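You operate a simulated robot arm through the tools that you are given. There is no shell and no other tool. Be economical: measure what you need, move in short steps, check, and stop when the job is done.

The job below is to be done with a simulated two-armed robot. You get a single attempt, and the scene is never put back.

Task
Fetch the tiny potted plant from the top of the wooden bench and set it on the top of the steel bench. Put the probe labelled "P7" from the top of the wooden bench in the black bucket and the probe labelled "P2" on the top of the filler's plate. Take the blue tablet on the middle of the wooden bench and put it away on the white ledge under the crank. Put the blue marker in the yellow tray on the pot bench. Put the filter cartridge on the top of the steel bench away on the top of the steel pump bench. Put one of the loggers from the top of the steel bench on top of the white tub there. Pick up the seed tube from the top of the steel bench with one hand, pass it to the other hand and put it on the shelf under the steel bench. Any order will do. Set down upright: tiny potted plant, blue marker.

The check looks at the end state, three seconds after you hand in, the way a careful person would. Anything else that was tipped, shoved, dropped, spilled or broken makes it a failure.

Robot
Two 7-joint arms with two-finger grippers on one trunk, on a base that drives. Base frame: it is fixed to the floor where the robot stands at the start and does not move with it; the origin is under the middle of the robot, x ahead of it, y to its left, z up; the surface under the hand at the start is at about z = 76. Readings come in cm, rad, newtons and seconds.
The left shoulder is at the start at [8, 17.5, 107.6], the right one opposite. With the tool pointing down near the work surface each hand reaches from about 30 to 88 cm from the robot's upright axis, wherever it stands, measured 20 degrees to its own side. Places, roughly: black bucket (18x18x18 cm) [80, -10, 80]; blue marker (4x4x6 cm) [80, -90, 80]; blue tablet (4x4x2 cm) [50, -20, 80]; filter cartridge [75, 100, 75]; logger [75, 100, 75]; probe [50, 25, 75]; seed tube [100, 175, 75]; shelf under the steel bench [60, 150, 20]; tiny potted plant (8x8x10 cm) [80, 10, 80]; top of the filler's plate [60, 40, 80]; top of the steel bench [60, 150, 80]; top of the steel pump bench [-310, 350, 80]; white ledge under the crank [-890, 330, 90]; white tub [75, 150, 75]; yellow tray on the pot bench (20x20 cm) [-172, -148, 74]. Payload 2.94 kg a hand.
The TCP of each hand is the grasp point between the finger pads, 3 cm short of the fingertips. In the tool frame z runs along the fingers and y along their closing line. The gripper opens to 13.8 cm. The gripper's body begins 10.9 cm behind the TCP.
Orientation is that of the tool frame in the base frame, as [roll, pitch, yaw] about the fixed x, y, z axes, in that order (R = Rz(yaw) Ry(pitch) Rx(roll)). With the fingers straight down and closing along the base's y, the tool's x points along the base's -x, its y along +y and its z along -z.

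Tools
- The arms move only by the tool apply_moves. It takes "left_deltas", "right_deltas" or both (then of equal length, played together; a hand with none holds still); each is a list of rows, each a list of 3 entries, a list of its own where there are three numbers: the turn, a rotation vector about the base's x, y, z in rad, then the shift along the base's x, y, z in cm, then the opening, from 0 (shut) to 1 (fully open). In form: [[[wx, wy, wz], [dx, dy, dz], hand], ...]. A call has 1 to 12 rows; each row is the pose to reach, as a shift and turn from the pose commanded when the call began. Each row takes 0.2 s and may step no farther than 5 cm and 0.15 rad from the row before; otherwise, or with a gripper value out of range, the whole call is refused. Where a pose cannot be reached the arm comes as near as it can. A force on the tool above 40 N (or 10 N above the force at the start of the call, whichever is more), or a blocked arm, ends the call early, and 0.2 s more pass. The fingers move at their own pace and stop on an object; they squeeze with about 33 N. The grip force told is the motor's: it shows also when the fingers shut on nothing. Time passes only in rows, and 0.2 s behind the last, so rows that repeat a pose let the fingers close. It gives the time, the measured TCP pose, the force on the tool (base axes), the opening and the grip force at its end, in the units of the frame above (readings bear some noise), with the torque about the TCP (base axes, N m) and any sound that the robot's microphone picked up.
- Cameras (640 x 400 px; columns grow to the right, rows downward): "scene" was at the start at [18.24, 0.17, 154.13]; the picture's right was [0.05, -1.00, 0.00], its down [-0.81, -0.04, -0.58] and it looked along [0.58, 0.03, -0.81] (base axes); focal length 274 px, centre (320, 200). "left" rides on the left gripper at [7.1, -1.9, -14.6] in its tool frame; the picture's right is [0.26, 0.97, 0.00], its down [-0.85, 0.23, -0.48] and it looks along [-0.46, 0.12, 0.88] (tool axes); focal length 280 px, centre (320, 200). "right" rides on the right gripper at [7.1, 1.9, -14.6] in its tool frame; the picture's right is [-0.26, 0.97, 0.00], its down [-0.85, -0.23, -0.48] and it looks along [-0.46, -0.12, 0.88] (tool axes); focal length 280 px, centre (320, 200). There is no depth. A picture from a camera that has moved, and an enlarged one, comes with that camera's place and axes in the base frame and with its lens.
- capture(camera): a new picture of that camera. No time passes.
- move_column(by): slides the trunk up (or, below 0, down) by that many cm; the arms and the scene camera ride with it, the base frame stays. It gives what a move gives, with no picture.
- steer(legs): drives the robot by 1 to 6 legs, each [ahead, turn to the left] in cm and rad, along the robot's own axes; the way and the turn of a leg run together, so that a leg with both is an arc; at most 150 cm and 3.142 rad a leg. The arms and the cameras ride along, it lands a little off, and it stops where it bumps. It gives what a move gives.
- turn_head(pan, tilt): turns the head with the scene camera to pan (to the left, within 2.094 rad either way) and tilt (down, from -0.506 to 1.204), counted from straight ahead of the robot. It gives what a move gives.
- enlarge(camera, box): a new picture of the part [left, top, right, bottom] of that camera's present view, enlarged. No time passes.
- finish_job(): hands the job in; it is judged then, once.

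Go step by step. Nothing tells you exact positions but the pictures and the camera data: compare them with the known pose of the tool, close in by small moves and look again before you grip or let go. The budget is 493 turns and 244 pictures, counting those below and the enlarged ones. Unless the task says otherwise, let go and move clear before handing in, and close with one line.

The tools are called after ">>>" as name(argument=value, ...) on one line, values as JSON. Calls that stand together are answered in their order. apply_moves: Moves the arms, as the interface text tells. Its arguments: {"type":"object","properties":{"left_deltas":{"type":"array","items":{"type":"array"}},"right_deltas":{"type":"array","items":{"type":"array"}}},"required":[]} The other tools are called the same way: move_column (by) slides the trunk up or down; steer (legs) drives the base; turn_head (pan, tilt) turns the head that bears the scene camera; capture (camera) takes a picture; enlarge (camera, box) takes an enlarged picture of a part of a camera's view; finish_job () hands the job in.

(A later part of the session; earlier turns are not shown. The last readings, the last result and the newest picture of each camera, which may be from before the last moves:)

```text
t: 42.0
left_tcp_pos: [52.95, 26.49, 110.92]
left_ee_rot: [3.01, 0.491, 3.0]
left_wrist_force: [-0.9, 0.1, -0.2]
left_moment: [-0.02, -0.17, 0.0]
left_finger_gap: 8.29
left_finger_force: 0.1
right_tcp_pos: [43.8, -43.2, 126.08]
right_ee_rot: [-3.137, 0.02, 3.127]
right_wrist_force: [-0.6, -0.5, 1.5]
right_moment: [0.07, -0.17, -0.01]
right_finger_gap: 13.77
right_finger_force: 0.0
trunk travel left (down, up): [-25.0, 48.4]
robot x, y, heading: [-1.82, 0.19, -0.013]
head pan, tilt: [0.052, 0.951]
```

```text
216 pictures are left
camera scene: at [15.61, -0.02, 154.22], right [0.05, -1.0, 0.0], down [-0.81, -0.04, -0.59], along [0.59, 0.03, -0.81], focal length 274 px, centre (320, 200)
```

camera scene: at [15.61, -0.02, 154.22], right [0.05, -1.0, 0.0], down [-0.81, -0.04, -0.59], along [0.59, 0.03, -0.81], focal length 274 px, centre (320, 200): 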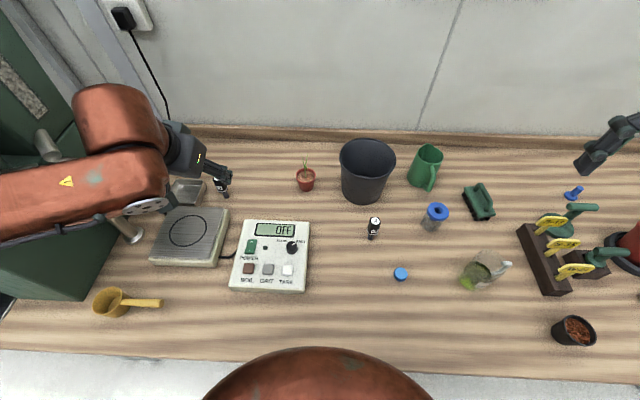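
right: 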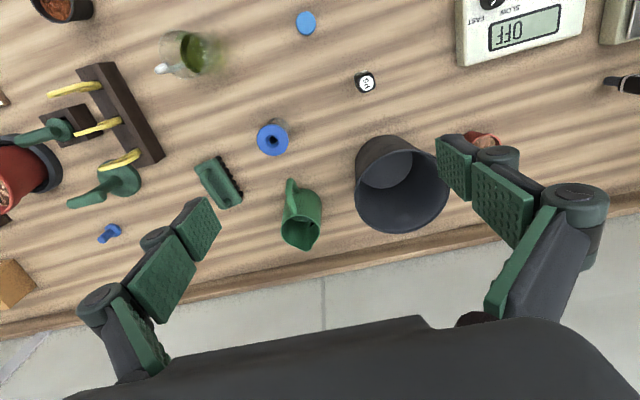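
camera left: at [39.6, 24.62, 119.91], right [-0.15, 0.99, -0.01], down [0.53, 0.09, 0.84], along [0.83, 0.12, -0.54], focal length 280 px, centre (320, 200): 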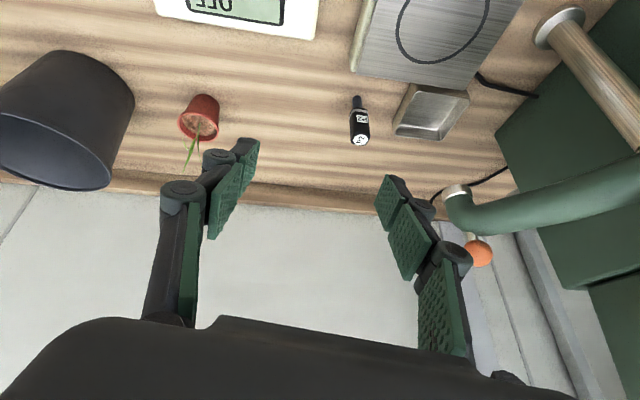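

The left forearm would come down on the filler's post, so I'll use the right arm for P2: tuck the left arm, back off a little and turn left.

>>> apply_moves(left_deltas=[[[0, 0, 0], [-4, 0, 2], 0.6], [[0, 0, 0], [-8, 0, 4], 0.6], [[0, 0, 0], [-10, 0, 6], 0.6]])

>>> steer(legs=[[-4, 0], [0, 0.35]])

>>> capture(camera="scene")

>>> capture(camera="right")

```text
t: 42.8
left_tcp_pos: [43.74, 26.53, 116.57]
left_ee_rot: [3.009, 0.484, 3.001]
left_wrist_force: [-0.8, -0.5, -0.5]
left_moment: [-0.03, -0.05, 0.01]
left_finger_gap: 8.27
left_finger_force: 0.1
right_tcp_pos: [44.47, -43.33, 125.53]
right_ee_rot: [-3.137, 0.011, 3.126]
right_wrist_force: [-1.2, -0.7, -0.8]
right_moment: [0.01, 0.02, 0.02]
right_finger_gap: 13.79
right_finger_force: 0.0
trunk travel left (down, up): [-25.0, 48.4]
robot x, y, heading: [-2.05, 0.07, -0.005]
head pan, tilt: [0.052, 0.951]
```

```text
t: 44.8
left_tcp_pos: [27.58, 40.88, 116.48]
left_ee_rot: [3.013, 0.484, -2.926]
left_wrist_force: [1.1, 0.3, -0.8]
left_moment: [-0.06, 0.02, 0.0]
left_finger_gap: 8.29
left_finger_force: 0.2
right_tcp_pos: [52.53, -24.48, 125.65]
right_ee_rot: [-3.138, 0.011, -2.801]
right_wrist_force: [-0.2, -1.3, 0.2]
right_moment: [0.08, -0.02, 0.04]
right_finger_gap: 13.8
right_finger_force: 0.1
trunk travel left (down, up): [-25.0, 48.4]
robot x, y, heading: [-5.65, 0.11, 0.347]
head pan, tilt: [0.052, 0.951]
```

```text
215 pictures are left
camera scene: at [11.24, 6.44, 154.11], right [0.39, -0.92, 0.0], down [-0.75, -0.32, -0.58], along [0.53, 0.23, -0.81], focal length 274 px, centre (320, 200)
```

scene: 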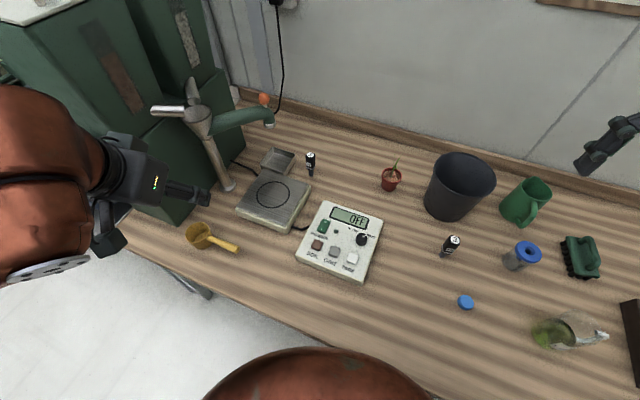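

```text
214 pictures are left
camera right: at [45.2, -24.9, 140.06], right [-0.07, 1.0, 0.0], down [0.87, 0.07, 0.49], along [0.49, 0.03, -0.87], focal length 280 px, centre (320, 200)
```

right: 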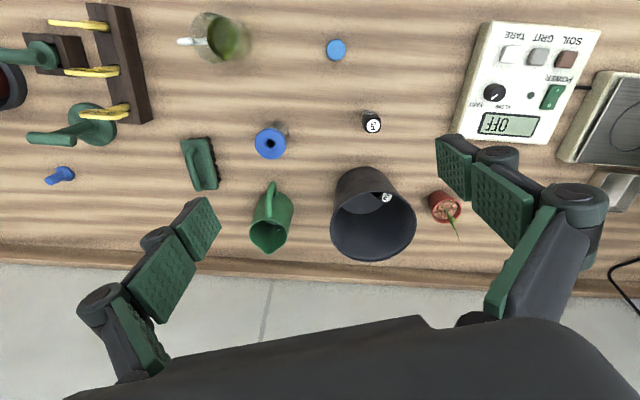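

>>> steer(legs=[[0, 0.4]])

>>> apply_moves(right_deltas=[[[0, 0, 0], [0, 4, -2], 0.5], [[0, 0, 0], [0, 8, -4], 0.5], [[0, 0, 0], [0, 12, -8], 0.5], [[0, 0, 0], [0, 16, -12], 0.5], [[0, 0, 0], [0, 20, -15], 0.5], [[0, 0, 0], [0, 24, -15], 0.5], [[0, 0, 0], [0, 28, -15], 0.5]])

>>> capture(camera="scene")

>>> capture(camera="right")

```text
t: 46.4
left_tcp_pos: [8.88, 50.75, 116.47]
left_ee_rot: [3.012, 0.482, -2.523]
left_wrist_force: [0.0, 0.0, -0.8]
left_moment: [-0.06, 0.01, -0.03]
left_finger_gap: 8.28
left_finger_force: 0.1
right_tcp_pos: [57.5, 0.49, 125.48]
right_ee_rot: [-3.135, 0.008, -2.399]
right_wrist_force: [-0.3, -1.1, 1.0]
right_moment: [0.11, 0.04, 0.03]
right_finger_gap: 13.79
right_finger_force: 0.0
trunk travel left (down, up): [-25.0, 48.4]
robot x, y, heading: [-5.88, -0.18, 0.754]
head pan, tilt: [0.052, 0.951]
```

```text
refused: row 3 steps farther than a row can; nothing moved
```

```text
213 pictures are left
camera scene: at [7.26, 12.63, 154.11], right [0.72, -0.69, 0.0], down [-0.56, -0.59, -0.58], along [0.4, 0.42, -0.81], focal length 274 px, centre (320, 200)
```

scene: 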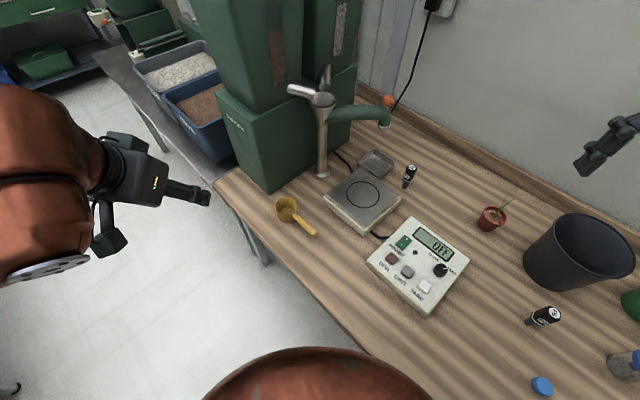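

```text
212 pictures are left
camera right: at [50.95, -2.89, 140.0], right [-0.46, 0.89, 0.0], down [0.78, 0.4, 0.48], along [0.43, 0.22, -0.88], focal length 280 px, centre (320, 200)
```

right: 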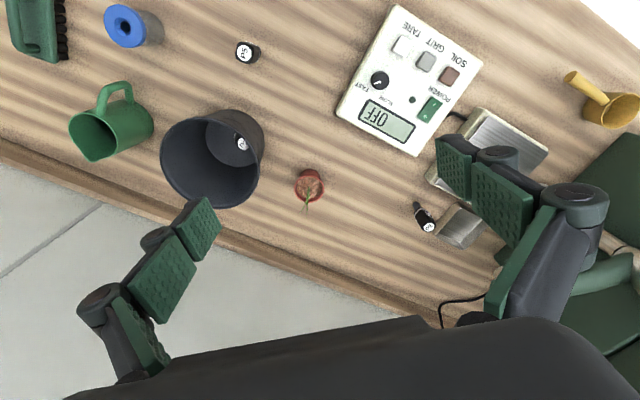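

>>> apply_moves(right_deltas=[[[0.044, -0.053, 0], [0.64, 3.64, -2.5], 0.5], [[0.088, -0.106, 0], [1.3, 7.28, -5], 0.5], [[0.132, -0.159, 0], [1.9, 10.9, -7.5], 0.5], [[0.176, -0.212, 0], [2.6, 14.6, -10], 0.5], [[0.22, -0.265, 0], [3.2, 18.2, -12.5], 0.5], [[0.264, -0.318, 0], [3.9, 21.8, -15], 0.5], [[0.307, -0.37, 0], [4.5, 25.5, -17.5], 0.5], [[0.307, -0.37, 0], [4.5, 25.5, -17.5], 0.5]])

>>> capture(camera="right")

```text
t: 48.2
left_tcp_pos: [8.73, 50.64, 116.55]
left_ee_rot: [3.01, 0.484, -2.524]
left_wrist_force: [-0.2, 0.4, -0.1]
left_moment: [0.03, -0.01, 0.02]
left_finger_gap: 8.29
left_finger_force: 0.2
right_tcp_pos: [62.25, 25.46, 108.62]
right_ee_rot: [-3.111, 0.49, -2.393]
right_wrist_force: [-0.5, 0.3, -0.6]
right_moment: [0.0, 0.02, -0.04]
right_finger_gap: 6.91
right_finger_force: 0.0
trunk travel left (down, up): [-25.0, 48.4]
robot x, y, heading: [-5.77, 0.02, 0.75]
head pan, tilt: [0.052, 0.951]
```

```text
211 pictures are left
camera right: at [51.16, 18.32, 118.07], right [-0.48, 0.87, 0.1], down [0.53, 0.2, 0.83], along [0.7, 0.44, -0.56], focal length 280 px, centre (320, 200)
```

right: 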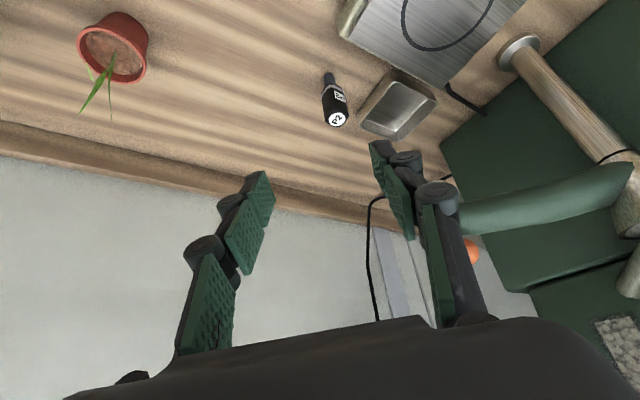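

>>> apply_moves(right_deltas=[[[0, 0, 0], [1.4, 1.6, -3.75], 0.5], [[0, 0, 0], [2.8, 3.2, -7.5], 0.5], [[0, 0, 0], [4.2, 4.8, -11.2], 0.5], [[0, 0, 0], [5.6, 6.4, -15], 0.5], [[0, 0, 0], [5.6, 6.4, -15], 0.5]])

>>> capture(camera="right")

```text
t: 49.4
left_tcp_pos: [8.6, 50.67, 116.49]
left_ee_rot: [3.013, 0.486, -2.521]
left_wrist_force: [-0.2, 0.5, 0.2]
left_moment: [0.01, -0.01, 0.01]
left_finger_gap: 8.29
left_finger_force: 0.0
right_tcp_pos: [67.21, 32.22, 93.48]
right_ee_rot: [-3.107, 0.49, -2.393]
right_wrist_force: [-0.7, -0.1, 1.4]
right_moment: [-0.03, 0.01, 0.01]
right_finger_gap: 6.9
right_finger_force: 0.0
trunk travel left (down, up): [-25.0, 48.4]
robot x, y, heading: [-6.18, -0.0, 0.753]
head pan, tilt: [0.052, 0.951]
```

```text
210 pictures are left
camera right: at [56.13, 25.06, 103.0], right [-0.48, 0.87, 0.1], down [0.53, 0.2, 0.83], along [0.7, 0.44, -0.56], focal length 280 px, centre (320, 200)
```

right: 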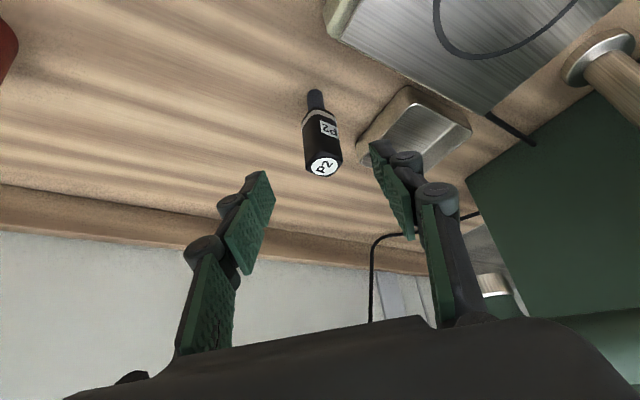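

>>> apply_moves(right_deltas=[[[0, 0, 0], [1.5, 1.1, -3.5], 0.5], [[0, 0, 0], [3, 2.2, -7], 0.5], [[0, 0, 0], [4.6, 3.4, -10.3], 0.5], [[0, 0, 0], [4.6, 3.4, -10.3], 0.5]])

>>> capture(camera="right")

```text
t: 50.4
left_tcp_pos: [8.9, 50.67, 116.52]
left_ee_rot: [3.013, 0.485, -2.522]
left_wrist_force: [0.5, 0.1, 0.9]
left_moment: [0.01, -0.06, 0.01]
left_finger_gap: 8.29
left_finger_force: 0.0
right_tcp_pos: [71.92, 35.93, 83.18]
right_ee_rot: [-3.109, 0.489, -2.395]
right_wrist_force: [1.0, -0.2, 0.0]
right_moment: [0.0, 0.0, 0.0]
right_finger_gap: 6.91
right_finger_force: 0.1
trunk travel left (down, up): [-25.0, 48.4]
robot x, y, heading: [-5.83, 0.03, 0.75]
head pan, tilt: [0.052, 0.951]
```

```text
209 pictures are left
camera right: at [60.76, 28.82, 92.52], right [-0.48, 0.87, 0.1], down [0.53, 0.2, 0.83], along [0.7, 0.44, -0.56], focal length 280 px, centre (320, 200)
```

right: 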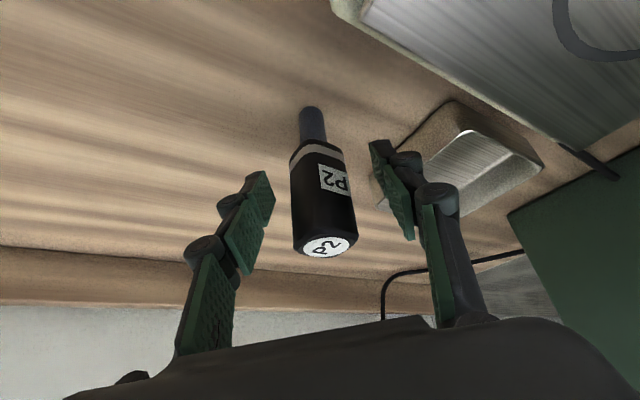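

>>> apply_moves(right_deltas=[[[0, 0, 0], [0, 0, 0], 0], [[0, 0, 0], [0, 0, 0], 0], [[0, 0, 0], [0, 0, 0], 0], [[0, 0, 0], [0, 0, 0], 0], [[0, 0, 0], [0, 0, 0], 0], [[0, 0, 0], [0, 0, 3], 0], [[0, 0, 0], [-0.5, -0.5, 7], 0], [[0, 0, 0], [-2, 0, 11], 0], [[0, 0, 0], [-6, 1, 13], 0], [[0, 0, 0], [-10, 2, 13], 0], [[0, 0, 0], [-14, 3.5, 13], 0], [[0, 0, 0], [-17, 5, 13], 0]])

>>> capture(camera="right")

>>> capture(camera="scene")

```text
t: 53.0
left_tcp_pos: [8.67, 50.75, 116.35]
left_ee_rot: [3.013, 0.484, -2.523]
left_wrist_force: [-0.6, 0.5, 0.4]
left_moment: [-0.02, 0.01, -0.02]
left_finger_gap: 8.26
left_finger_force: 0.1
right_tcp_pos: [55.01, 40.61, 95.5]
right_ee_rot: [-3.109, 0.488, -2.392]
right_wrist_force: [-0.2, -1.2, -1.3]
right_moment: [0.02, 0.0, -0.01]
right_finger_gap: 4.06
right_finger_force: 32.6
trunk travel left (down, up): [-25.0, 48.4]
robot x, y, heading: [-5.75, -0.12, 0.754]
head pan, tilt: [0.052, 0.951]
```

```text
208 pictures are left
camera right: at [43.93, 33.51, 105.05], right [-0.48, 0.87, 0.09], down [0.53, 0.2, 0.83], along [0.7, 0.44, -0.56], focal length 280 px, centre (320, 200)
```

right: 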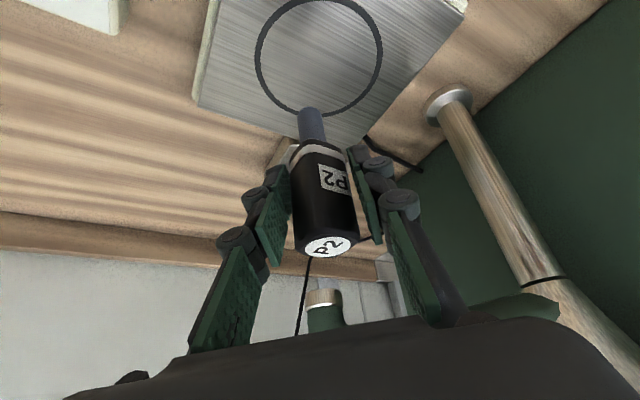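

```text
207 pictures are left
camera scene: at [7.14, 12.61, 154.12], right [0.72, -0.69, 0.0], down [-0.56, -0.59, -0.58], along [0.4, 0.42, -0.81], focal length 274 px, centre (320, 200)
```

scene: 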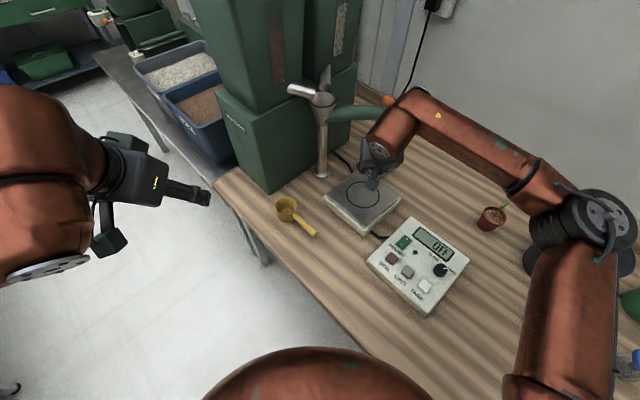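

>>> apply_moves(right_deltas=[[[0, 0, 0], [0, 0.5, -3], 0], [[0, 0, 0], [0, 0.7, -5.5], 0], [[0, 0, 0], [0, 0.7, -6.8], 0], [[0, 0, 0], [0, 0.7, -6.8], 0]])

>>> capture(camera="right")

>>> capture(camera="scene")

```text
t: 54.0
left_tcp_pos: [8.86, 50.68, 116.57]
left_ee_rot: [3.013, 0.484, -2.524]
left_wrist_force: [-0.1, 0.5, 0.0]
left_moment: [0.01, 0.0, -0.01]
left_finger_gap: 8.28
left_finger_force: 0.2
right_tcp_pos: [55.15, 41.08, 89.0]
right_ee_rot: [-3.109, 0.488, -2.392]
right_wrist_force: [-0.5, -0.1, -1.0]
right_moment: [-0.02, 0.01, 0.0]
right_finger_gap: 4.06
right_finger_force: 33.0
trunk travel left (down, up): [-25.0, 48.4]
robot x, y, heading: [-6.14, -0.05, 0.749]
head pan, tilt: [0.052, 0.951]
```

```text
206 pictures are left
camera right: at [44.06, 34.0, 98.37], right [-0.48, 0.87, 0.1], down [0.53, 0.2, 0.83], along [0.7, 0.44, -0.56], focal length 280 px, centre (320, 200)
```

right: 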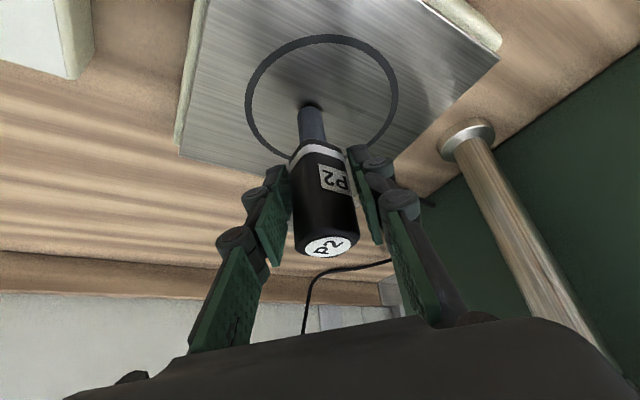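

```text
205 pictures are left
camera scene: at [7.19, 12.52, 154.13], right [0.72, -0.69, 0.0], down [-0.56, -0.59, -0.58], along [0.4, 0.42, -0.81], focal length 274 px, centre (320, 200)
```

scene: 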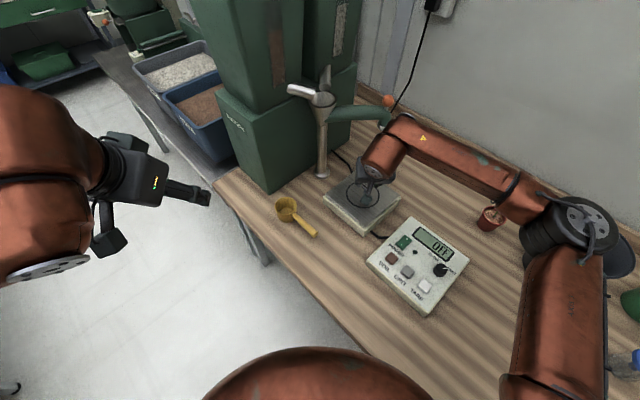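

>>> apply_moves(right_deltas=[[[0, 0, 0], [0, 0, -0.5], 0], [[0, 0, 0], [0, 0, -0.9], 0], [[0, 0, 0], [0, 0, -0.9], 0]])

>>> enlarge(camera="right", box=[220, 60, 420, 185])

```text
t: 54.8
left_tcp_pos: [8.7, 50.57, 116.62]
left_ee_rot: [3.013, 0.486, -2.524]
left_wrist_force: [-0.4, 0.3, -0.3]
left_moment: [0.01, 0.0, 0.01]
left_finger_gap: 8.29
left_finger_force: 0.1
right_tcp_pos: [55.32, 41.27, 88.54]
right_ee_rot: [-3.112, 0.495, -2.394]
right_wrist_force: [2.0, -3.6, 20.1]
right_moment: [-0.11, -0.04, -0.02]
right_finger_gap: 4.04
right_finger_force: 32.9
trunk travel left (down, up): [-25.0, 48.4]
robot x, y, heading: [-6.02, -0.05, 0.752]
head pan, tilt: [0.052, 0.951]
```

```text
3.20 times, centred on (320, 122) of right
camera zoom: at [44.1, 34.07, 97.88], right [-0.48, 0.87, 0.1], down [0.53, 0.19, 0.83], along [0.7, 0.45, -0.55], focal length 897 px, centre (320, 448)
```

zoom: 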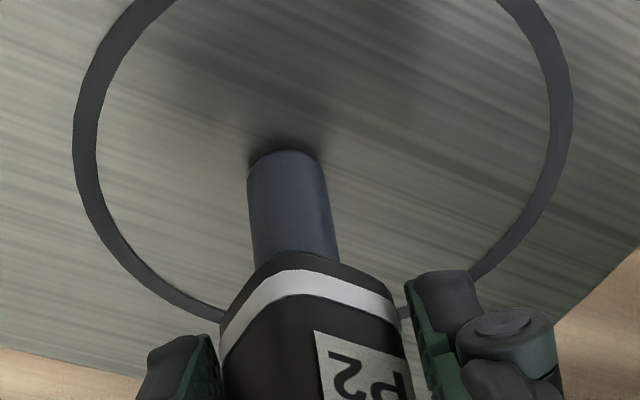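

>>> apply_moves(right_deltas=[[[0, 0, 0], [0, 0, 0.4], 0], [[0, 0, 0], [0, 0, 0.4], 0.1], [[0, 0, 0], [0, 0, 0.4], 0.35], [[0, 0, 0], [0, 0, 0.4], 0.5], [[0, 0, 0], [0, 0, 0.4], 0.55], [[0, 0, 0], [0, 0, 0.4], 0.55]])

>>> capture(camera="right")

```text
t: 56.2
left_tcp_pos: [8.82, 50.66, 116.47]
left_ee_rot: [3.013, 0.483, -2.522]
left_wrist_force: [-0.2, 0.5, 0.3]
left_moment: [0.03, 0.02, -0.03]
left_finger_gap: 8.31
left_finger_force: 0.1
right_tcp_pos: [55.23, 41.18, 88.49]
right_ee_rot: [-3.108, 0.489, -2.391]
right_wrist_force: [0.7, -0.1, 0.0]
right_moment: [0.0, -0.01, 0.04]
right_finger_gap: 7.58
right_finger_force: 0.1
trunk travel left (down, up): [-25.0, 48.4]
robot x, y, heading: [-5.64, -0.02, 0.753]
head pan, tilt: [0.052, 0.951]
```

```text
203 pictures are left
camera right: at [44.13, 34.14, 97.94], right [-0.48, 0.87, 0.1], down [0.53, 0.2, 0.82], along [0.7, 0.44, -0.56], focal length 280 px, centre (320, 200)
```

right: 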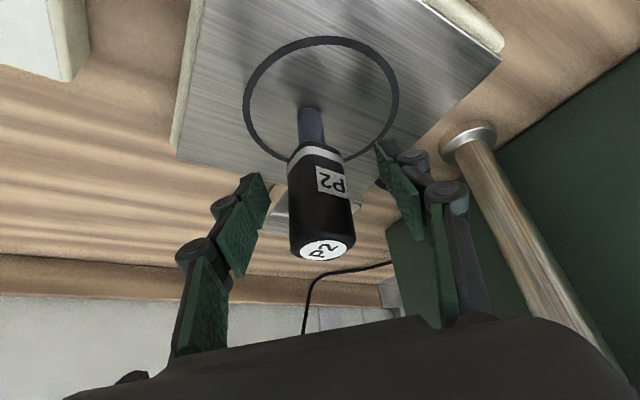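

P2 stands on the plate. I retract the right hand, then turn right to take the plant with the left hand.

>>> apply_moves(right_deltas=[[[0, 0, 0], [-1.6, -1.5, 4.2], 0.55], [[0, 0, 0], [-3.2, -3, 8.4], 0.55], [[0, 0, 0], [-4.8, -4.5, 12.6], 0.55], [[0, 0, 0], [-4.8, -8, 16], 0.55], [[0, 0, 0], [-6, -12, 18], 0.55], [[0, 0, 0], [-8, -16, 20], 0.55], [[0, 0, 0], [-10, -20, 22], 0.55], [[0, 0, 0], [-12, -24, 24], 0.55], [[0, 0, 0], [-14, -28, 25], 0.55], [[0, 0, 0], [-16, -32, 26], 0.55]])

>>> capture(camera="scene")

```text
t: 58.4
left_tcp_pos: [8.74, 50.53, 116.79]
left_ee_rot: [3.011, 0.488, -2.525]
left_wrist_force: [0.7, -1.0, -0.2]
left_moment: [0.04, -0.04, 0.03]
left_finger_gap: 8.32
left_finger_force: 0.1
right_tcp_pos: [38.84, 8.99, 114.4]
right_ee_rot: [-3.109, 0.491, -2.393]
right_wrist_force: [-0.5, -0.3, -0.2]
right_moment: [0.0, -0.02, 0.0]
right_finger_gap: 7.59
right_finger_force: 0.1
trunk travel left (down, up): [-25.0, 48.4]
robot x, y, heading: [-6.22, -0.26, 0.749]
head pan, tilt: [0.052, 0.951]
```

```text
202 pictures are left
camera scene: at [7.06, 12.35, 154.17], right [0.72, -0.69, 0.0], down [-0.56, -0.59, -0.58], along [0.4, 0.42, -0.81], focal length 274 px, centre (320, 200)
```

scene: 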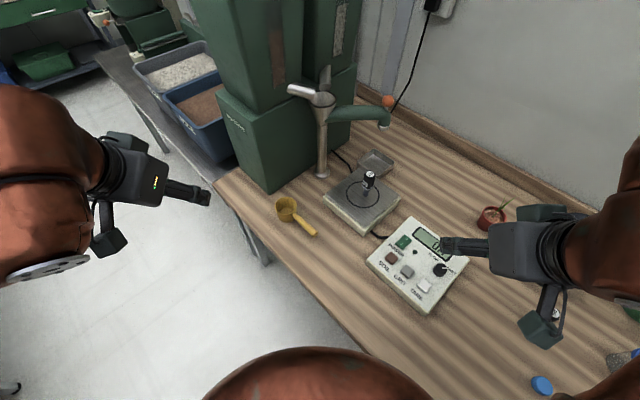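

>>> steer(legs=[[0, -1.1], [3, 0]])

>>> capture(camera="scene")

>>> capture(camera="left")

```text
t: 62.0
left_tcp_pos: [48.64, 8.08, 116.69]
left_ee_rot: [3.013, 0.485, 2.643]
left_wrist_force: [0.3, -0.4, 0.3]
left_moment: [0.03, 0.0, 0.04]
left_finger_gap: 8.28
left_finger_force: 0.1
right_tcp_pos: [24.68, -37.21, 114.37]
right_ee_rot: [-3.11, 0.492, 2.774]
right_wrist_force: [0.2, 0.3, -0.8]
right_moment: [-0.01, 0.01, 0.01]
right_finger_gap: 7.6
right_finger_force: 0.2
trunk travel left (down, up): [-25.0, 48.4]
robot x, y, heading: [-2.7, -1.26, -0.367]
head pan, tilt: [0.052, 0.951]
```

```text
201 pictures are left
camera scene: at [13.83, -7.39, 154.2], right [-0.31, -0.95, 0.0], down [-0.77, 0.25, -0.58], along [0.55, -0.18, -0.81], focal length 274 px, centre (320, 200)
```

scene: 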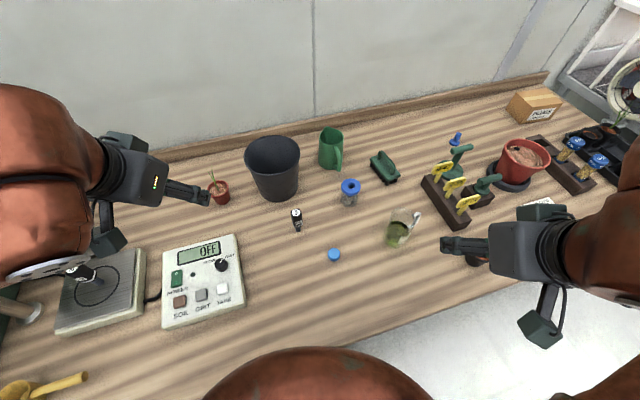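

```text
200 pictures are left
camera left: at [35.61, 10.9, 125.77], right [0.2, 0.98, -0.01], down [0.53, -0.1, 0.84], along [0.82, -0.18, -0.54], focal length 280 px, centre (320, 200)
```

left: 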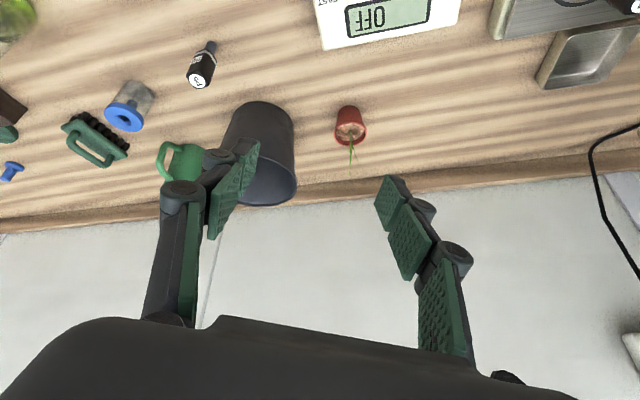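

>>> apply_moves(left_deltas=[[[0, 0, 0], [3.1, 0.3, -3.2], 0.6], [[0, 0, 0], [6.2, 0.6, -6.5], 0.6], [[0, 0, 0], [9.3, 0.8, -9.7], 0.6], [[0, 0, 0], [12.4, 1.1, -13], 0.6], [[0, 0, 0], [15.5, 1.4, -16.2], 0.6], [[0, 0, 0], [18.6, 1.7, -19.4], 0.6], [[0, 0, 0], [21.7, 2, -22.7], 0.6], [[0, 0, 0], [24.7, 2.2, -25.9], 0.6], [[0, 0, 0], [24.7, 2.2, -25.9], 0.6]])

>>> capture(camera="left")

>>> capture(camera="scene")

```text
t: 64.0
left_tcp_pos: [73.71, 10.45, 90.46]
left_ee_rot: [3.012, 0.488, 2.641]
left_wrist_force: [0.6, -0.4, -0.3]
left_moment: [0.0, -0.02, 0.02]
left_finger_gap: 8.29
left_finger_force: 0.1
right_tcp_pos: [24.79, -37.2, 114.3]
right_ee_rot: [-3.11, 0.49, 2.773]
right_wrist_force: [0.6, 0.4, 0.0]
right_moment: [-0.02, -0.02, -0.01]
right_finger_gap: 7.55
right_finger_force: 0.0
trunk travel left (down, up): [-25.0, 48.4]
robot x, y, heading: [-3.32, -1.02, -0.361]
head pan, tilt: [0.052, 0.951]
```

```text
199 pictures are left
camera left: at [60.64, 13.36, 99.55], right [0.2, 0.98, -0.01], down [0.53, -0.1, 0.84], along [0.82, -0.18, -0.54], focal length 280 px, centre (320, 200)
```

left: 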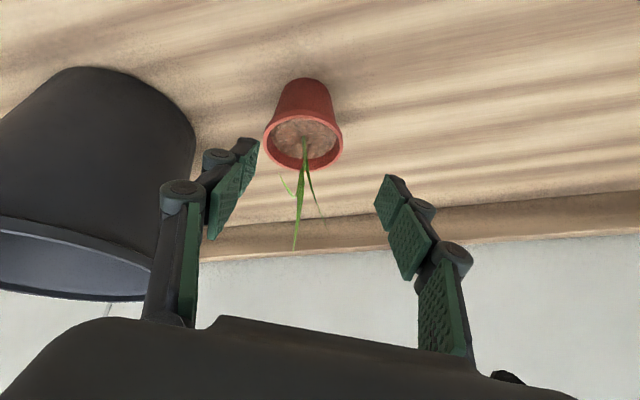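

```text
198 pictures are left
camera scene: at [13.96, -7.48, 154.15], right [-0.31, -0.95, 0.0], down [-0.77, 0.25, -0.58], along [0.55, -0.18, -0.81], focal length 274 px, centre (320, 200)
```

scene: 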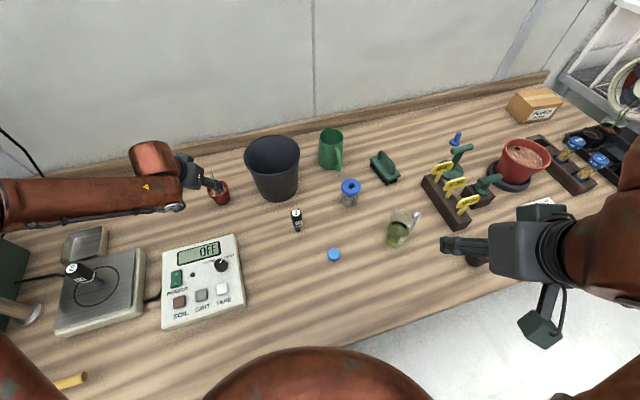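

The left forearm would come down on the spout, so I switch: retract left, turn left and take the plant with the right hand.

>>> apply_moves(left_deltas=[[[0, 0, 0], [-3.1, -0.3, 3.2], 0.6], [[0, 0, 0], [-6.2, -0.6, 6.5], 0.6], [[0, 0, 0], [-9.3, -0.8, 9.7], 0.6], [[0, 0, 0], [-12.4, -1.1, 13], 0.6], [[0, 0, 0], [-15.5, -1.4, 16.2], 0.6], [[0, 0, 0], [-18.6, -1.7, 19.4], 0.6], [[0, 0, 0], [-21.7, -2, 22.7], 0.6], [[0, 0, 0], [-24.7, -2.2, 25.9], 0.6]])

>>> steer(legs=[[0, 0.9]])

>>> capture(camera="right")

```text
t: 65.8
left_tcp_pos: [48.87, 7.8, 116.62]
left_ee_rot: [3.01, 0.486, 2.642]
left_wrist_force: [-0.7, 0.2, 0.9]
left_moment: [0.02, -0.04, 0.01]
left_finger_gap: 8.29
left_finger_force: 0.0
right_tcp_pos: [24.63, -37.15, 114.31]
right_ee_rot: [-3.109, 0.491, 2.774]
right_wrist_force: [0.5, -0.6, 0.0]
right_moment: [0.04, 0.0, 0.03]
right_finger_gap: 7.59
right_finger_force: 0.0
trunk travel left (down, up): [-25.0, 48.4]
robot x, y, heading: [-2.77, -1.06, -0.36]
head pan, tilt: [0.052, 0.951]
```

```text
t: 68.6
left_tcp_pos: [20.95, 45.96, 116.46]
left_ee_rot: [3.013, 0.485, -2.716]
left_wrist_force: [0.6, 0.6, -0.2]
left_moment: [0.0, -0.02, -0.01]
left_finger_gap: 8.26
left_finger_force: 0.1
right_tcp_pos: [42.56, -0.5, 114.38]
right_ee_rot: [-3.109, 0.491, -2.585]
right_wrist_force: [-0.5, -0.2, 0.0]
right_moment: [-0.01, 0.01, 0.02]
right_finger_gap: 7.6
right_finger_force: 0.0
trunk travel left (down, up): [-25.0, 48.4]
robot x, y, heading: [-2.55, -1.15, 0.559]
head pan, tilt: [0.052, 0.951]
```

```text
197 pictures are left
camera right: at [30.28, -5.33, 123.77], right [-0.3, 0.95, 0.1], down [0.56, 0.09, 0.83], along [0.77, 0.3, -0.56], focal length 280 px, centre (320, 200)
```

right: 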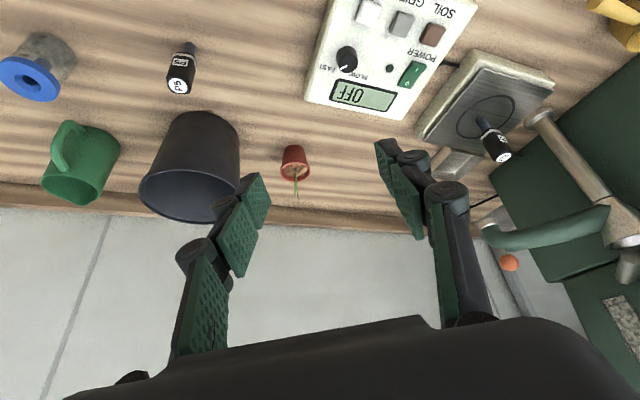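

>>> apply_moves(right_deltas=[[[0, 0, -0.1], [3.4, 1.1, -2.6], 0.6], [[0, 0, -0.2], [6.7, 2.2, -5.2], 0.6], [[0, 0, -0.3], [10.1, 3.4, -7.8], 0.6], [[0, 0, -0.4], [13.5, 4.5, -10.4], 0.6], [[0, 0, -0.5], [16.8, 5.6, -13], 0.6], [[0, 0, -0.6], [20.2, 6.7, -15.6], 0.6], [[0, 0, -0.7], [23.6, 7.8, -18.2], 0.6], [[0, 0, -0.8], [27, 9, -20.9], 0.6], [[0, 0, -0.9], [30.3, 10.1, -23.6], 0.6], [[0, 0, -0.9], [30.3, 10.1, -23.6], 0.6]])

>>> capture(camera="right")

>>> capture(camera="scene")

```text
t: 70.8
left_tcp_pos: [21.18, 45.85, 116.52]
left_ee_rot: [3.011, 0.486, -2.716]
left_wrist_force: [-0.1, 0.3, 0.4]
left_moment: [0.02, 0.0, -0.01]
left_finger_gap: 8.28
left_finger_force: 0.1
right_tcp_pos: [72.96, 9.57, 91.21]
right_ee_rot: [-3.11, 0.491, 2.799]
right_wrist_force: [0.0, -0.4, 0.0]
right_moment: [0.0, -0.02, 0.0]
right_finger_gap: 8.3
right_finger_force: 0.0
trunk travel left (down, up): [-25.0, 48.4]
robot x, y, heading: [-2.72, -0.7, 0.558]
head pan, tilt: [0.052, 0.951]
```

```text
196 pictures are left
camera right: at [61.48, 16.31, 100.47], right [0.56, 0.82, 0.1], down [0.42, -0.38, 0.83], along [0.72, -0.42, -0.56], focal length 280 px, centre (320, 200)
```

right: 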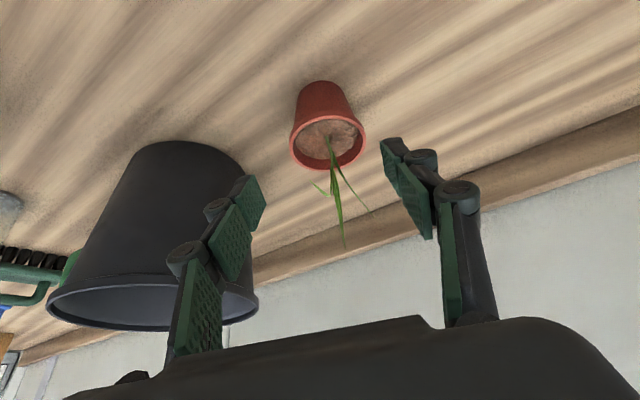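

```text
195 pictures are left
camera scene: at [12.06, 8.68, 154.15], right [0.58, -0.82, 0.0], down [-0.67, -0.47, -0.58], along [0.48, 0.33, -0.81], focal length 274 px, centre (320, 200)
```

scene: 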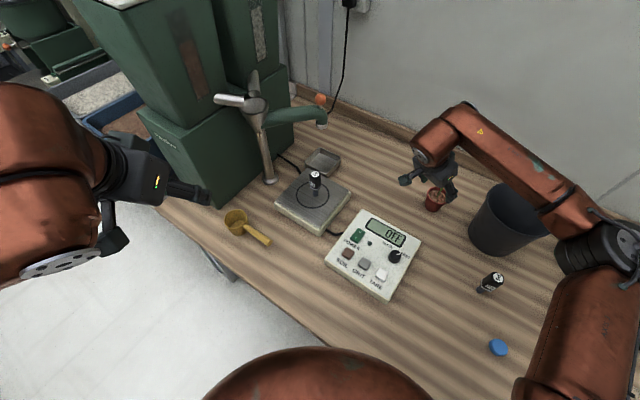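

>>> apply_moves(right_deltas=[[[0, 0, 0], [1.8, -0.6, -3.7], 0.6], [[0, 0, 0], [3.6, -1.2, -7.4], 0.6], [[0, 0, 0], [5.3, -1.7, -10.6], 0.6], [[0, 0, 0], [5.3, -1.7, -10.6], 0.6]])

>>> capture(camera="right")

>>> capture(camera="scene")

```text
t: 71.8
left_tcp_pos: [21.12, 45.79, 116.58]
left_ee_rot: [3.013, 0.486, -2.715]
left_wrist_force: [-0.2, 0.3, -0.3]
left_moment: [0.0, 0.02, -0.02]
left_finger_gap: 8.27
left_finger_force: 0.2
right_tcp_pos: [77.99, 8.06, 80.23]
right_ee_rot: [-3.111, 0.491, 2.798]
right_wrist_force: [-0.1, 0.0, 0.7]
right_moment: [-0.01, -0.01, 0.03]
right_finger_gap: 8.28
right_finger_force: 0.1
trunk travel left (down, up): [-25.0, 48.4]
robot x, y, heading: [-2.81, -0.98, 0.558]
head pan, tilt: [0.052, 0.951]
```

```text
194 pictures are left
camera right: at [66.7, 14.8, 89.72], right [0.56, 0.83, 0.1], down [0.42, -0.38, 0.83], along [0.72, -0.42, -0.56], focal length 280 px, centre (320, 200)
```

right: 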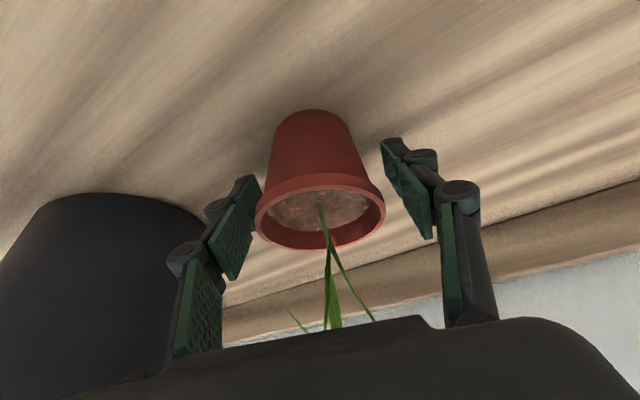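

```text
193 pictures are left
camera scene: at [12.06, 8.77, 154.14], right [0.58, -0.82, 0.0], down [-0.67, -0.47, -0.58], along [0.48, 0.33, -0.81], focal length 274 px, centre (320, 200)
```

scene: 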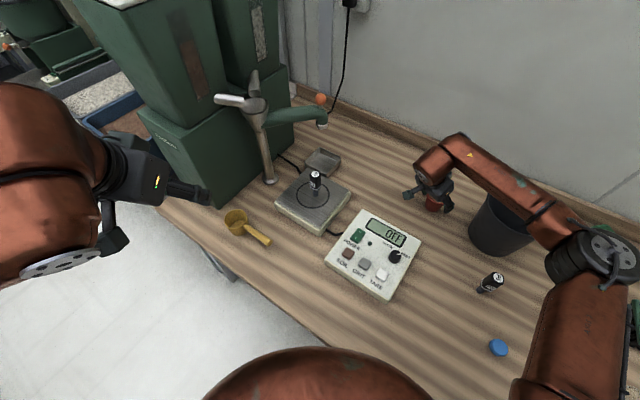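

The pot sits between the pads. I grip it and lift it, then retract over the panel.

>>> apply_moves(right_deltas=[[[0, 0, 0], [0, 0, 0], 0], [[0, 0, 0], [0, 0, 0], 0], [[0, 0, 0], [0, 0, 0], 0], [[0, 0, 0], [0, 0, 0], 0], [[0, 0, 0], [0, 0, 0], 0], [[0, 0, 0], [0, 0, 2], 0], [[0, 0, 0], [0, 0, 5], 0], [[0, 0, 0], [-2, 0, 9], 0], [[0, 0, 0], [-5, 0, 12], 0], [[0, 0, 0], [-8, 0, 15], 0], [[0, 0, 0], [-11, 0, 18], 0], [[0, 0, 0], [-14, 0, 21], 0]])

>>> capture(camera="right")

```text
t: 74.4
left_tcp_pos: [21.11, 45.87, 116.41]
left_ee_rot: [3.011, 0.486, -2.716]
left_wrist_force: [-1.3, -0.1, -0.8]
left_moment: [0.04, -0.01, 0.02]
left_finger_gap: 8.27
left_finger_force: 0.0
right_tcp_pos: [64.27, 7.95, 101.07]
right_ee_rot: [-3.11, 0.489, 2.795]
right_wrist_force: [-0.4, -0.4, 0.1]
right_moment: [0.01, 0.0, 0.0]
right_finger_gap: 6.33
right_finger_force: 32.9
trunk travel left (down, up): [-25.0, 48.4]
robot x, y, heading: [-3.03, -1.25, 0.56]
head pan, tilt: [0.052, 0.951]
```

```text
192 pictures are left
camera right: at [52.78, 14.6, 110.62], right [0.56, 0.83, 0.1], down [0.42, -0.38, 0.83], along [0.72, -0.42, -0.55], focal length 280 px, centre (320, 200)
```

right: 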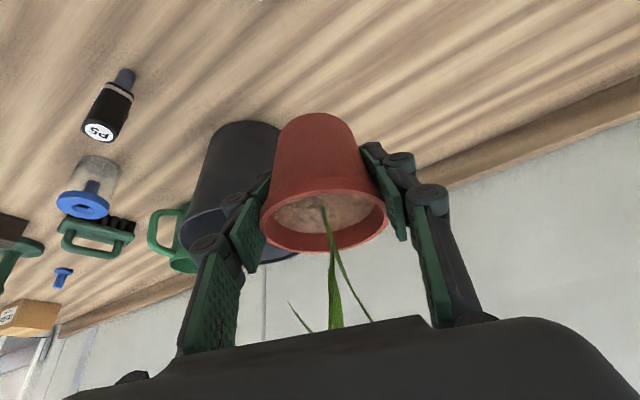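

>>> apply_moves(right_deltas=[[[0, 0, 0.1], [-2.5, -0.9, 1.3], 0], [[0, 0, 0.2], [-5, -1.8, 2.6], 0], [[0, 0, 0.3], [-7.5, -2.7, 3.9], 0], [[0, 0, 0.4], [-10, -3.6, 5.2], 0], [[0, 0, 0.5], [-12.5, -4.5, 6.5], 0], [[0, 0, 0.6], [-15, -5.4, 7.8], 0], [[0, 0, 0.7], [-17.5, -6.3, 9], 0], [[0, 0, 0.8], [-20, -7.2, 10], 0], [[0, 0, 0.9], [-22, -8, 11], 0]])

>>> turn_head(pan=0.7, tilt=0.6)

>>> capture(camera="scene")

```text
t: 76.4
left_tcp_pos: [21.14, 45.84, 116.59]
left_ee_rot: [3.012, 0.485, -2.714]
left_wrist_force: [0.1, -0.8, 0.3]
left_moment: [0.01, -0.01, 0.02]
left_finger_gap: 8.28
left_finger_force: 0.1
right_tcp_pos: [42.03, -0.07, 112.13]
right_ee_rot: [-3.108, 0.49, -2.582]
right_wrist_force: [-0.6, 0.1, -0.9]
right_moment: [0.01, -0.01, 0.03]
right_finger_gap: 6.3
right_finger_force: 33.1
trunk travel left (down, up): [-25.0, 48.4]
robot x, y, heading: [-3.24, -1.12, 0.563]
head pan, tilt: [0.052, 0.951]
```

```text
t: 77.4
left_tcp_pos: [21.19, 45.87, 116.45]
left_ee_rot: [3.013, 0.485, -2.715]
left_wrist_force: [-0.8, -0.5, -0.1]
left_moment: [0.01, -0.01, 0.02]
left_finger_gap: 8.29
left_finger_force: 0.0
right_tcp_pos: [42.1, -0.12, 111.94]
right_ee_rot: [-3.108, 0.488, -2.585]
right_wrist_force: [0.1, 0.2, -1.5]
right_moment: [0.02, 0.0, 0.02]
right_finger_gap: 6.31
right_finger_force: 33.5
trunk travel left (down, up): [-25.0, 48.4]
robot x, y, heading: [-3.05, -0.89, 0.563]
head pan, tilt: [0.7, 0.6]
```

```text
191 pictures are left
camera scene: at [8.9, 12.97, 156.97], right [0.95, -0.31, 0.0], down [-0.17, -0.54, -0.82], along [0.25, 0.79, -0.57], focal length 274 px, centre (320, 200)
```

scene: 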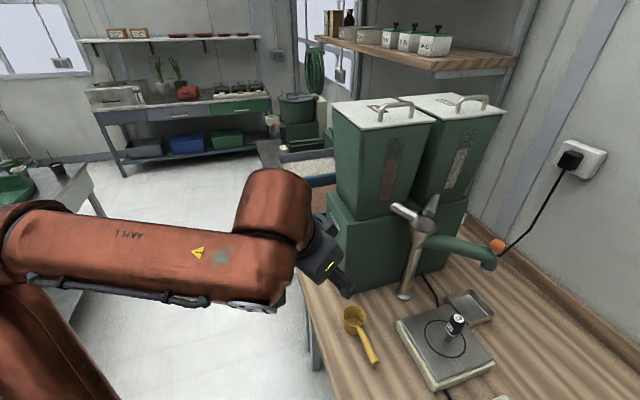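

>>> steer(legs=[[-35, 0], [0, 1.0]])

>>> turn_head(pan=-0.4, tilt=0.6)

>>> capture(camera="scene")

```text
t: 82.3
left_tcp_pos: [-60.6, 25.08, 116.54]
left_ee_rot: [3.014, 0.484, -1.695]
left_wrist_force: [-0.3, 0.6, 0.2]
left_moment: [-0.02, -0.01, 0.01]
left_finger_gap: 8.27
left_finger_force: 0.0
right_tcp_pos: [-10.5, 18.9, 111.99]
right_ee_rot: [-3.107, 0.489, -1.564]
right_wrist_force: [-0.1, 0.1, -1.4]
right_moment: [-0.04, -0.04, 0.0]
right_finger_gap: 6.3
right_finger_force: 33.0
trunk travel left (down, up): [-25.0, 48.4]
robot x, y, heading: [-33.2, -20.3, 1.578]
head pan, tilt: [0.7, 0.6]
```

```text
t: 83.6
left_tcp_pos: [-60.52, 25.12, 116.54]
left_ee_rot: [3.01, 0.486, -1.694]
left_wrist_force: [-0.2, -0.8, 0.2]
left_moment: [0.0, 0.04, 0.02]
left_finger_gap: 8.28
left_finger_force: 0.1
right_tcp_pos: [-10.5, 18.85, 111.98]
right_ee_rot: [-3.11, 0.488, -1.564]
right_wrist_force: [-0.6, 0.1, -0.1]
right_moment: [0.02, 0.01, 0.01]
right_finger_gap: 6.26
right_finger_force: 32.9
trunk travel left (down, up): [-25.0, 48.4]
robot x, y, heading: [-33.05, -20.19, 1.583]
head pan, tilt: [-0.4, 0.6]
```

```text
190 pictures are left
camera scene: at [-30.05, -1.15, 156.97], right [0.93, -0.38, 0.0], down [-0.21, -0.52, -0.82], along [0.31, 0.76, -0.57], focal length 274 px, centre (320, 200)
```

scene: 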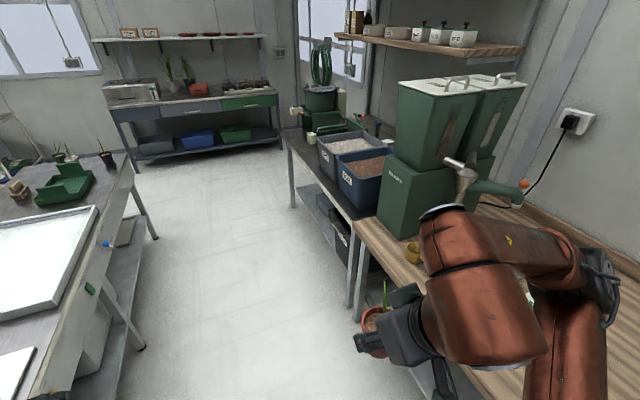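

>>> steer(legs=[[145, 0], [0, -1.2]])

>>> turn_head(pan=-0.3, tilt=0.7)

>>> capture(camera="scene")

```text
t: 93.8
left_tcp_pos: [-3.83, 167.26, 116.47]
left_ee_rot: [3.012, 0.486, -2.868]
left_wrist_force: [0.2, -0.2, 0.4]
left_moment: [0.02, 0.0, -0.02]
left_finger_gap: 8.27
left_finger_force: 0.0
right_tcp_pos: [9.94, 118.66, 111.9]
right_ee_rot: [-3.11, 0.491, -2.738]
right_wrist_force: [0.6, 0.3, -1.5]
right_moment: [0.01, -0.03, 0.02]
right_finger_gap: 6.21
right_finger_force: 32.8
trunk travel left (down, up): [-25.0, 48.4]
robot x, y, heading: [-34.92, 124.68, 0.41]
head pan, tilt: [-0.4, 0.6]
```

```text
t: 94.4
left_tcp_pos: [-3.78, 167.39, 116.49]
left_ee_rot: [3.012, 0.485, -2.867]
left_wrist_force: [-1.0, -0.2, -0.1]
left_moment: [0.0, 0.03, 0.02]
left_finger_gap: 8.3
left_finger_force: 0.0
right_tcp_pos: [9.95, 118.79, 112.0]
right_ee_rot: [-3.109, 0.491, -2.737]
right_wrist_force: [-0.2, 1.3, -2.4]
right_moment: [0.03, 0.01, 0.0]
right_finger_gap: 6.21
right_finger_force: 32.7
trunk travel left (down, up): [-25.0, 48.4]
robot x, y, heading: [-34.65, 124.38, 0.409]
head pan, tilt: [-0.3, 0.7]
```

```text
189 pictures are left
camera scene: at [-16.4, 129.66, 156.12], right [0.11, -0.99, 0.0], down [-0.64, -0.07, -0.77], along [0.76, 0.08, -0.64], focal length 274 px, centre (320, 200)
```

scene: 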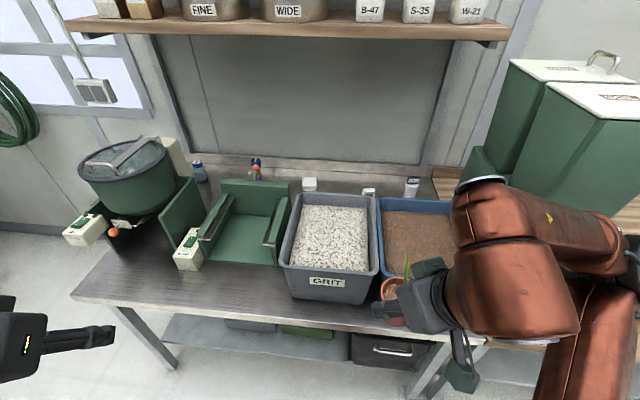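

>>> enlarge(camera="scene", box=[160, 140, 460, 320])

>>> enlarge(camera="scene", box=[180, 140, 300, 215])

>>> enlarge(camera="scene", box=[160, 300, 460, 400])

```text
2.13 times, centred on (310, 230) of scene
camera zoom: at [-16.4, 129.66, 156.12], right [0.11, -0.99, 0.0], down [-0.64, -0.07, -0.77], along [0.76, 0.08, -0.64], focal length 584 px, centre (341, 136)
```

zoom: 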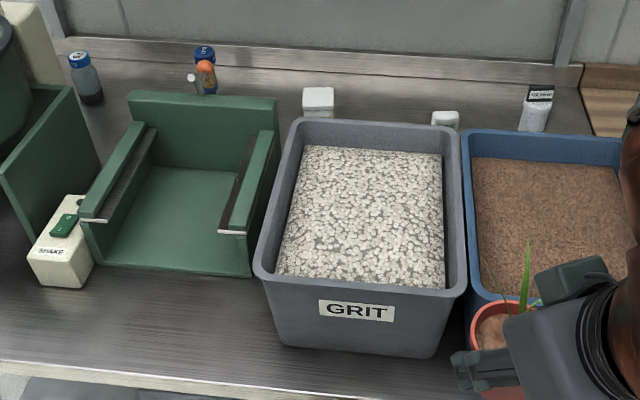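

```text
5.33 times, centred on (240, 178) of scene
camera zoom: at [-16.4, 129.66, 156.12], right [0.11, -0.99, 0.0], down [-0.64, -0.07, -0.77], along [0.76, 0.08, -0.64], focal length 1461 px, centre (747, 320)
```

zoom: 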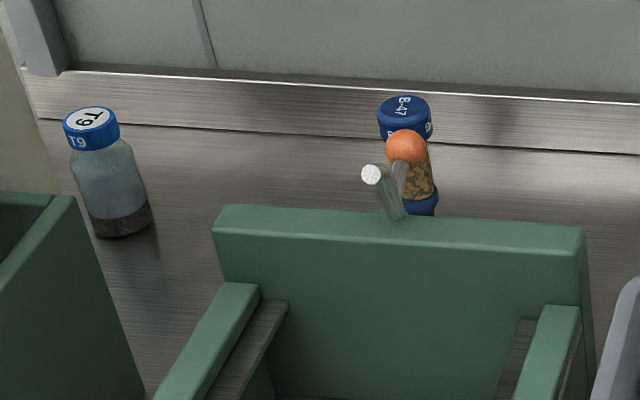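

```text
2.13 times, centred on (310, 350) of scene
camera zoom: at [-16.4, 129.66, 156.12], right [0.11, -0.99, 0.0], down [-0.64, -0.07, -0.77], along [0.76, 0.08, -0.64], focal length 584 px, centre (341, -120)
```

zoom: 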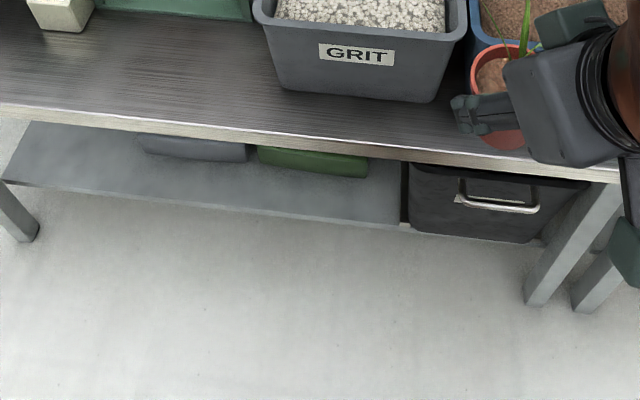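

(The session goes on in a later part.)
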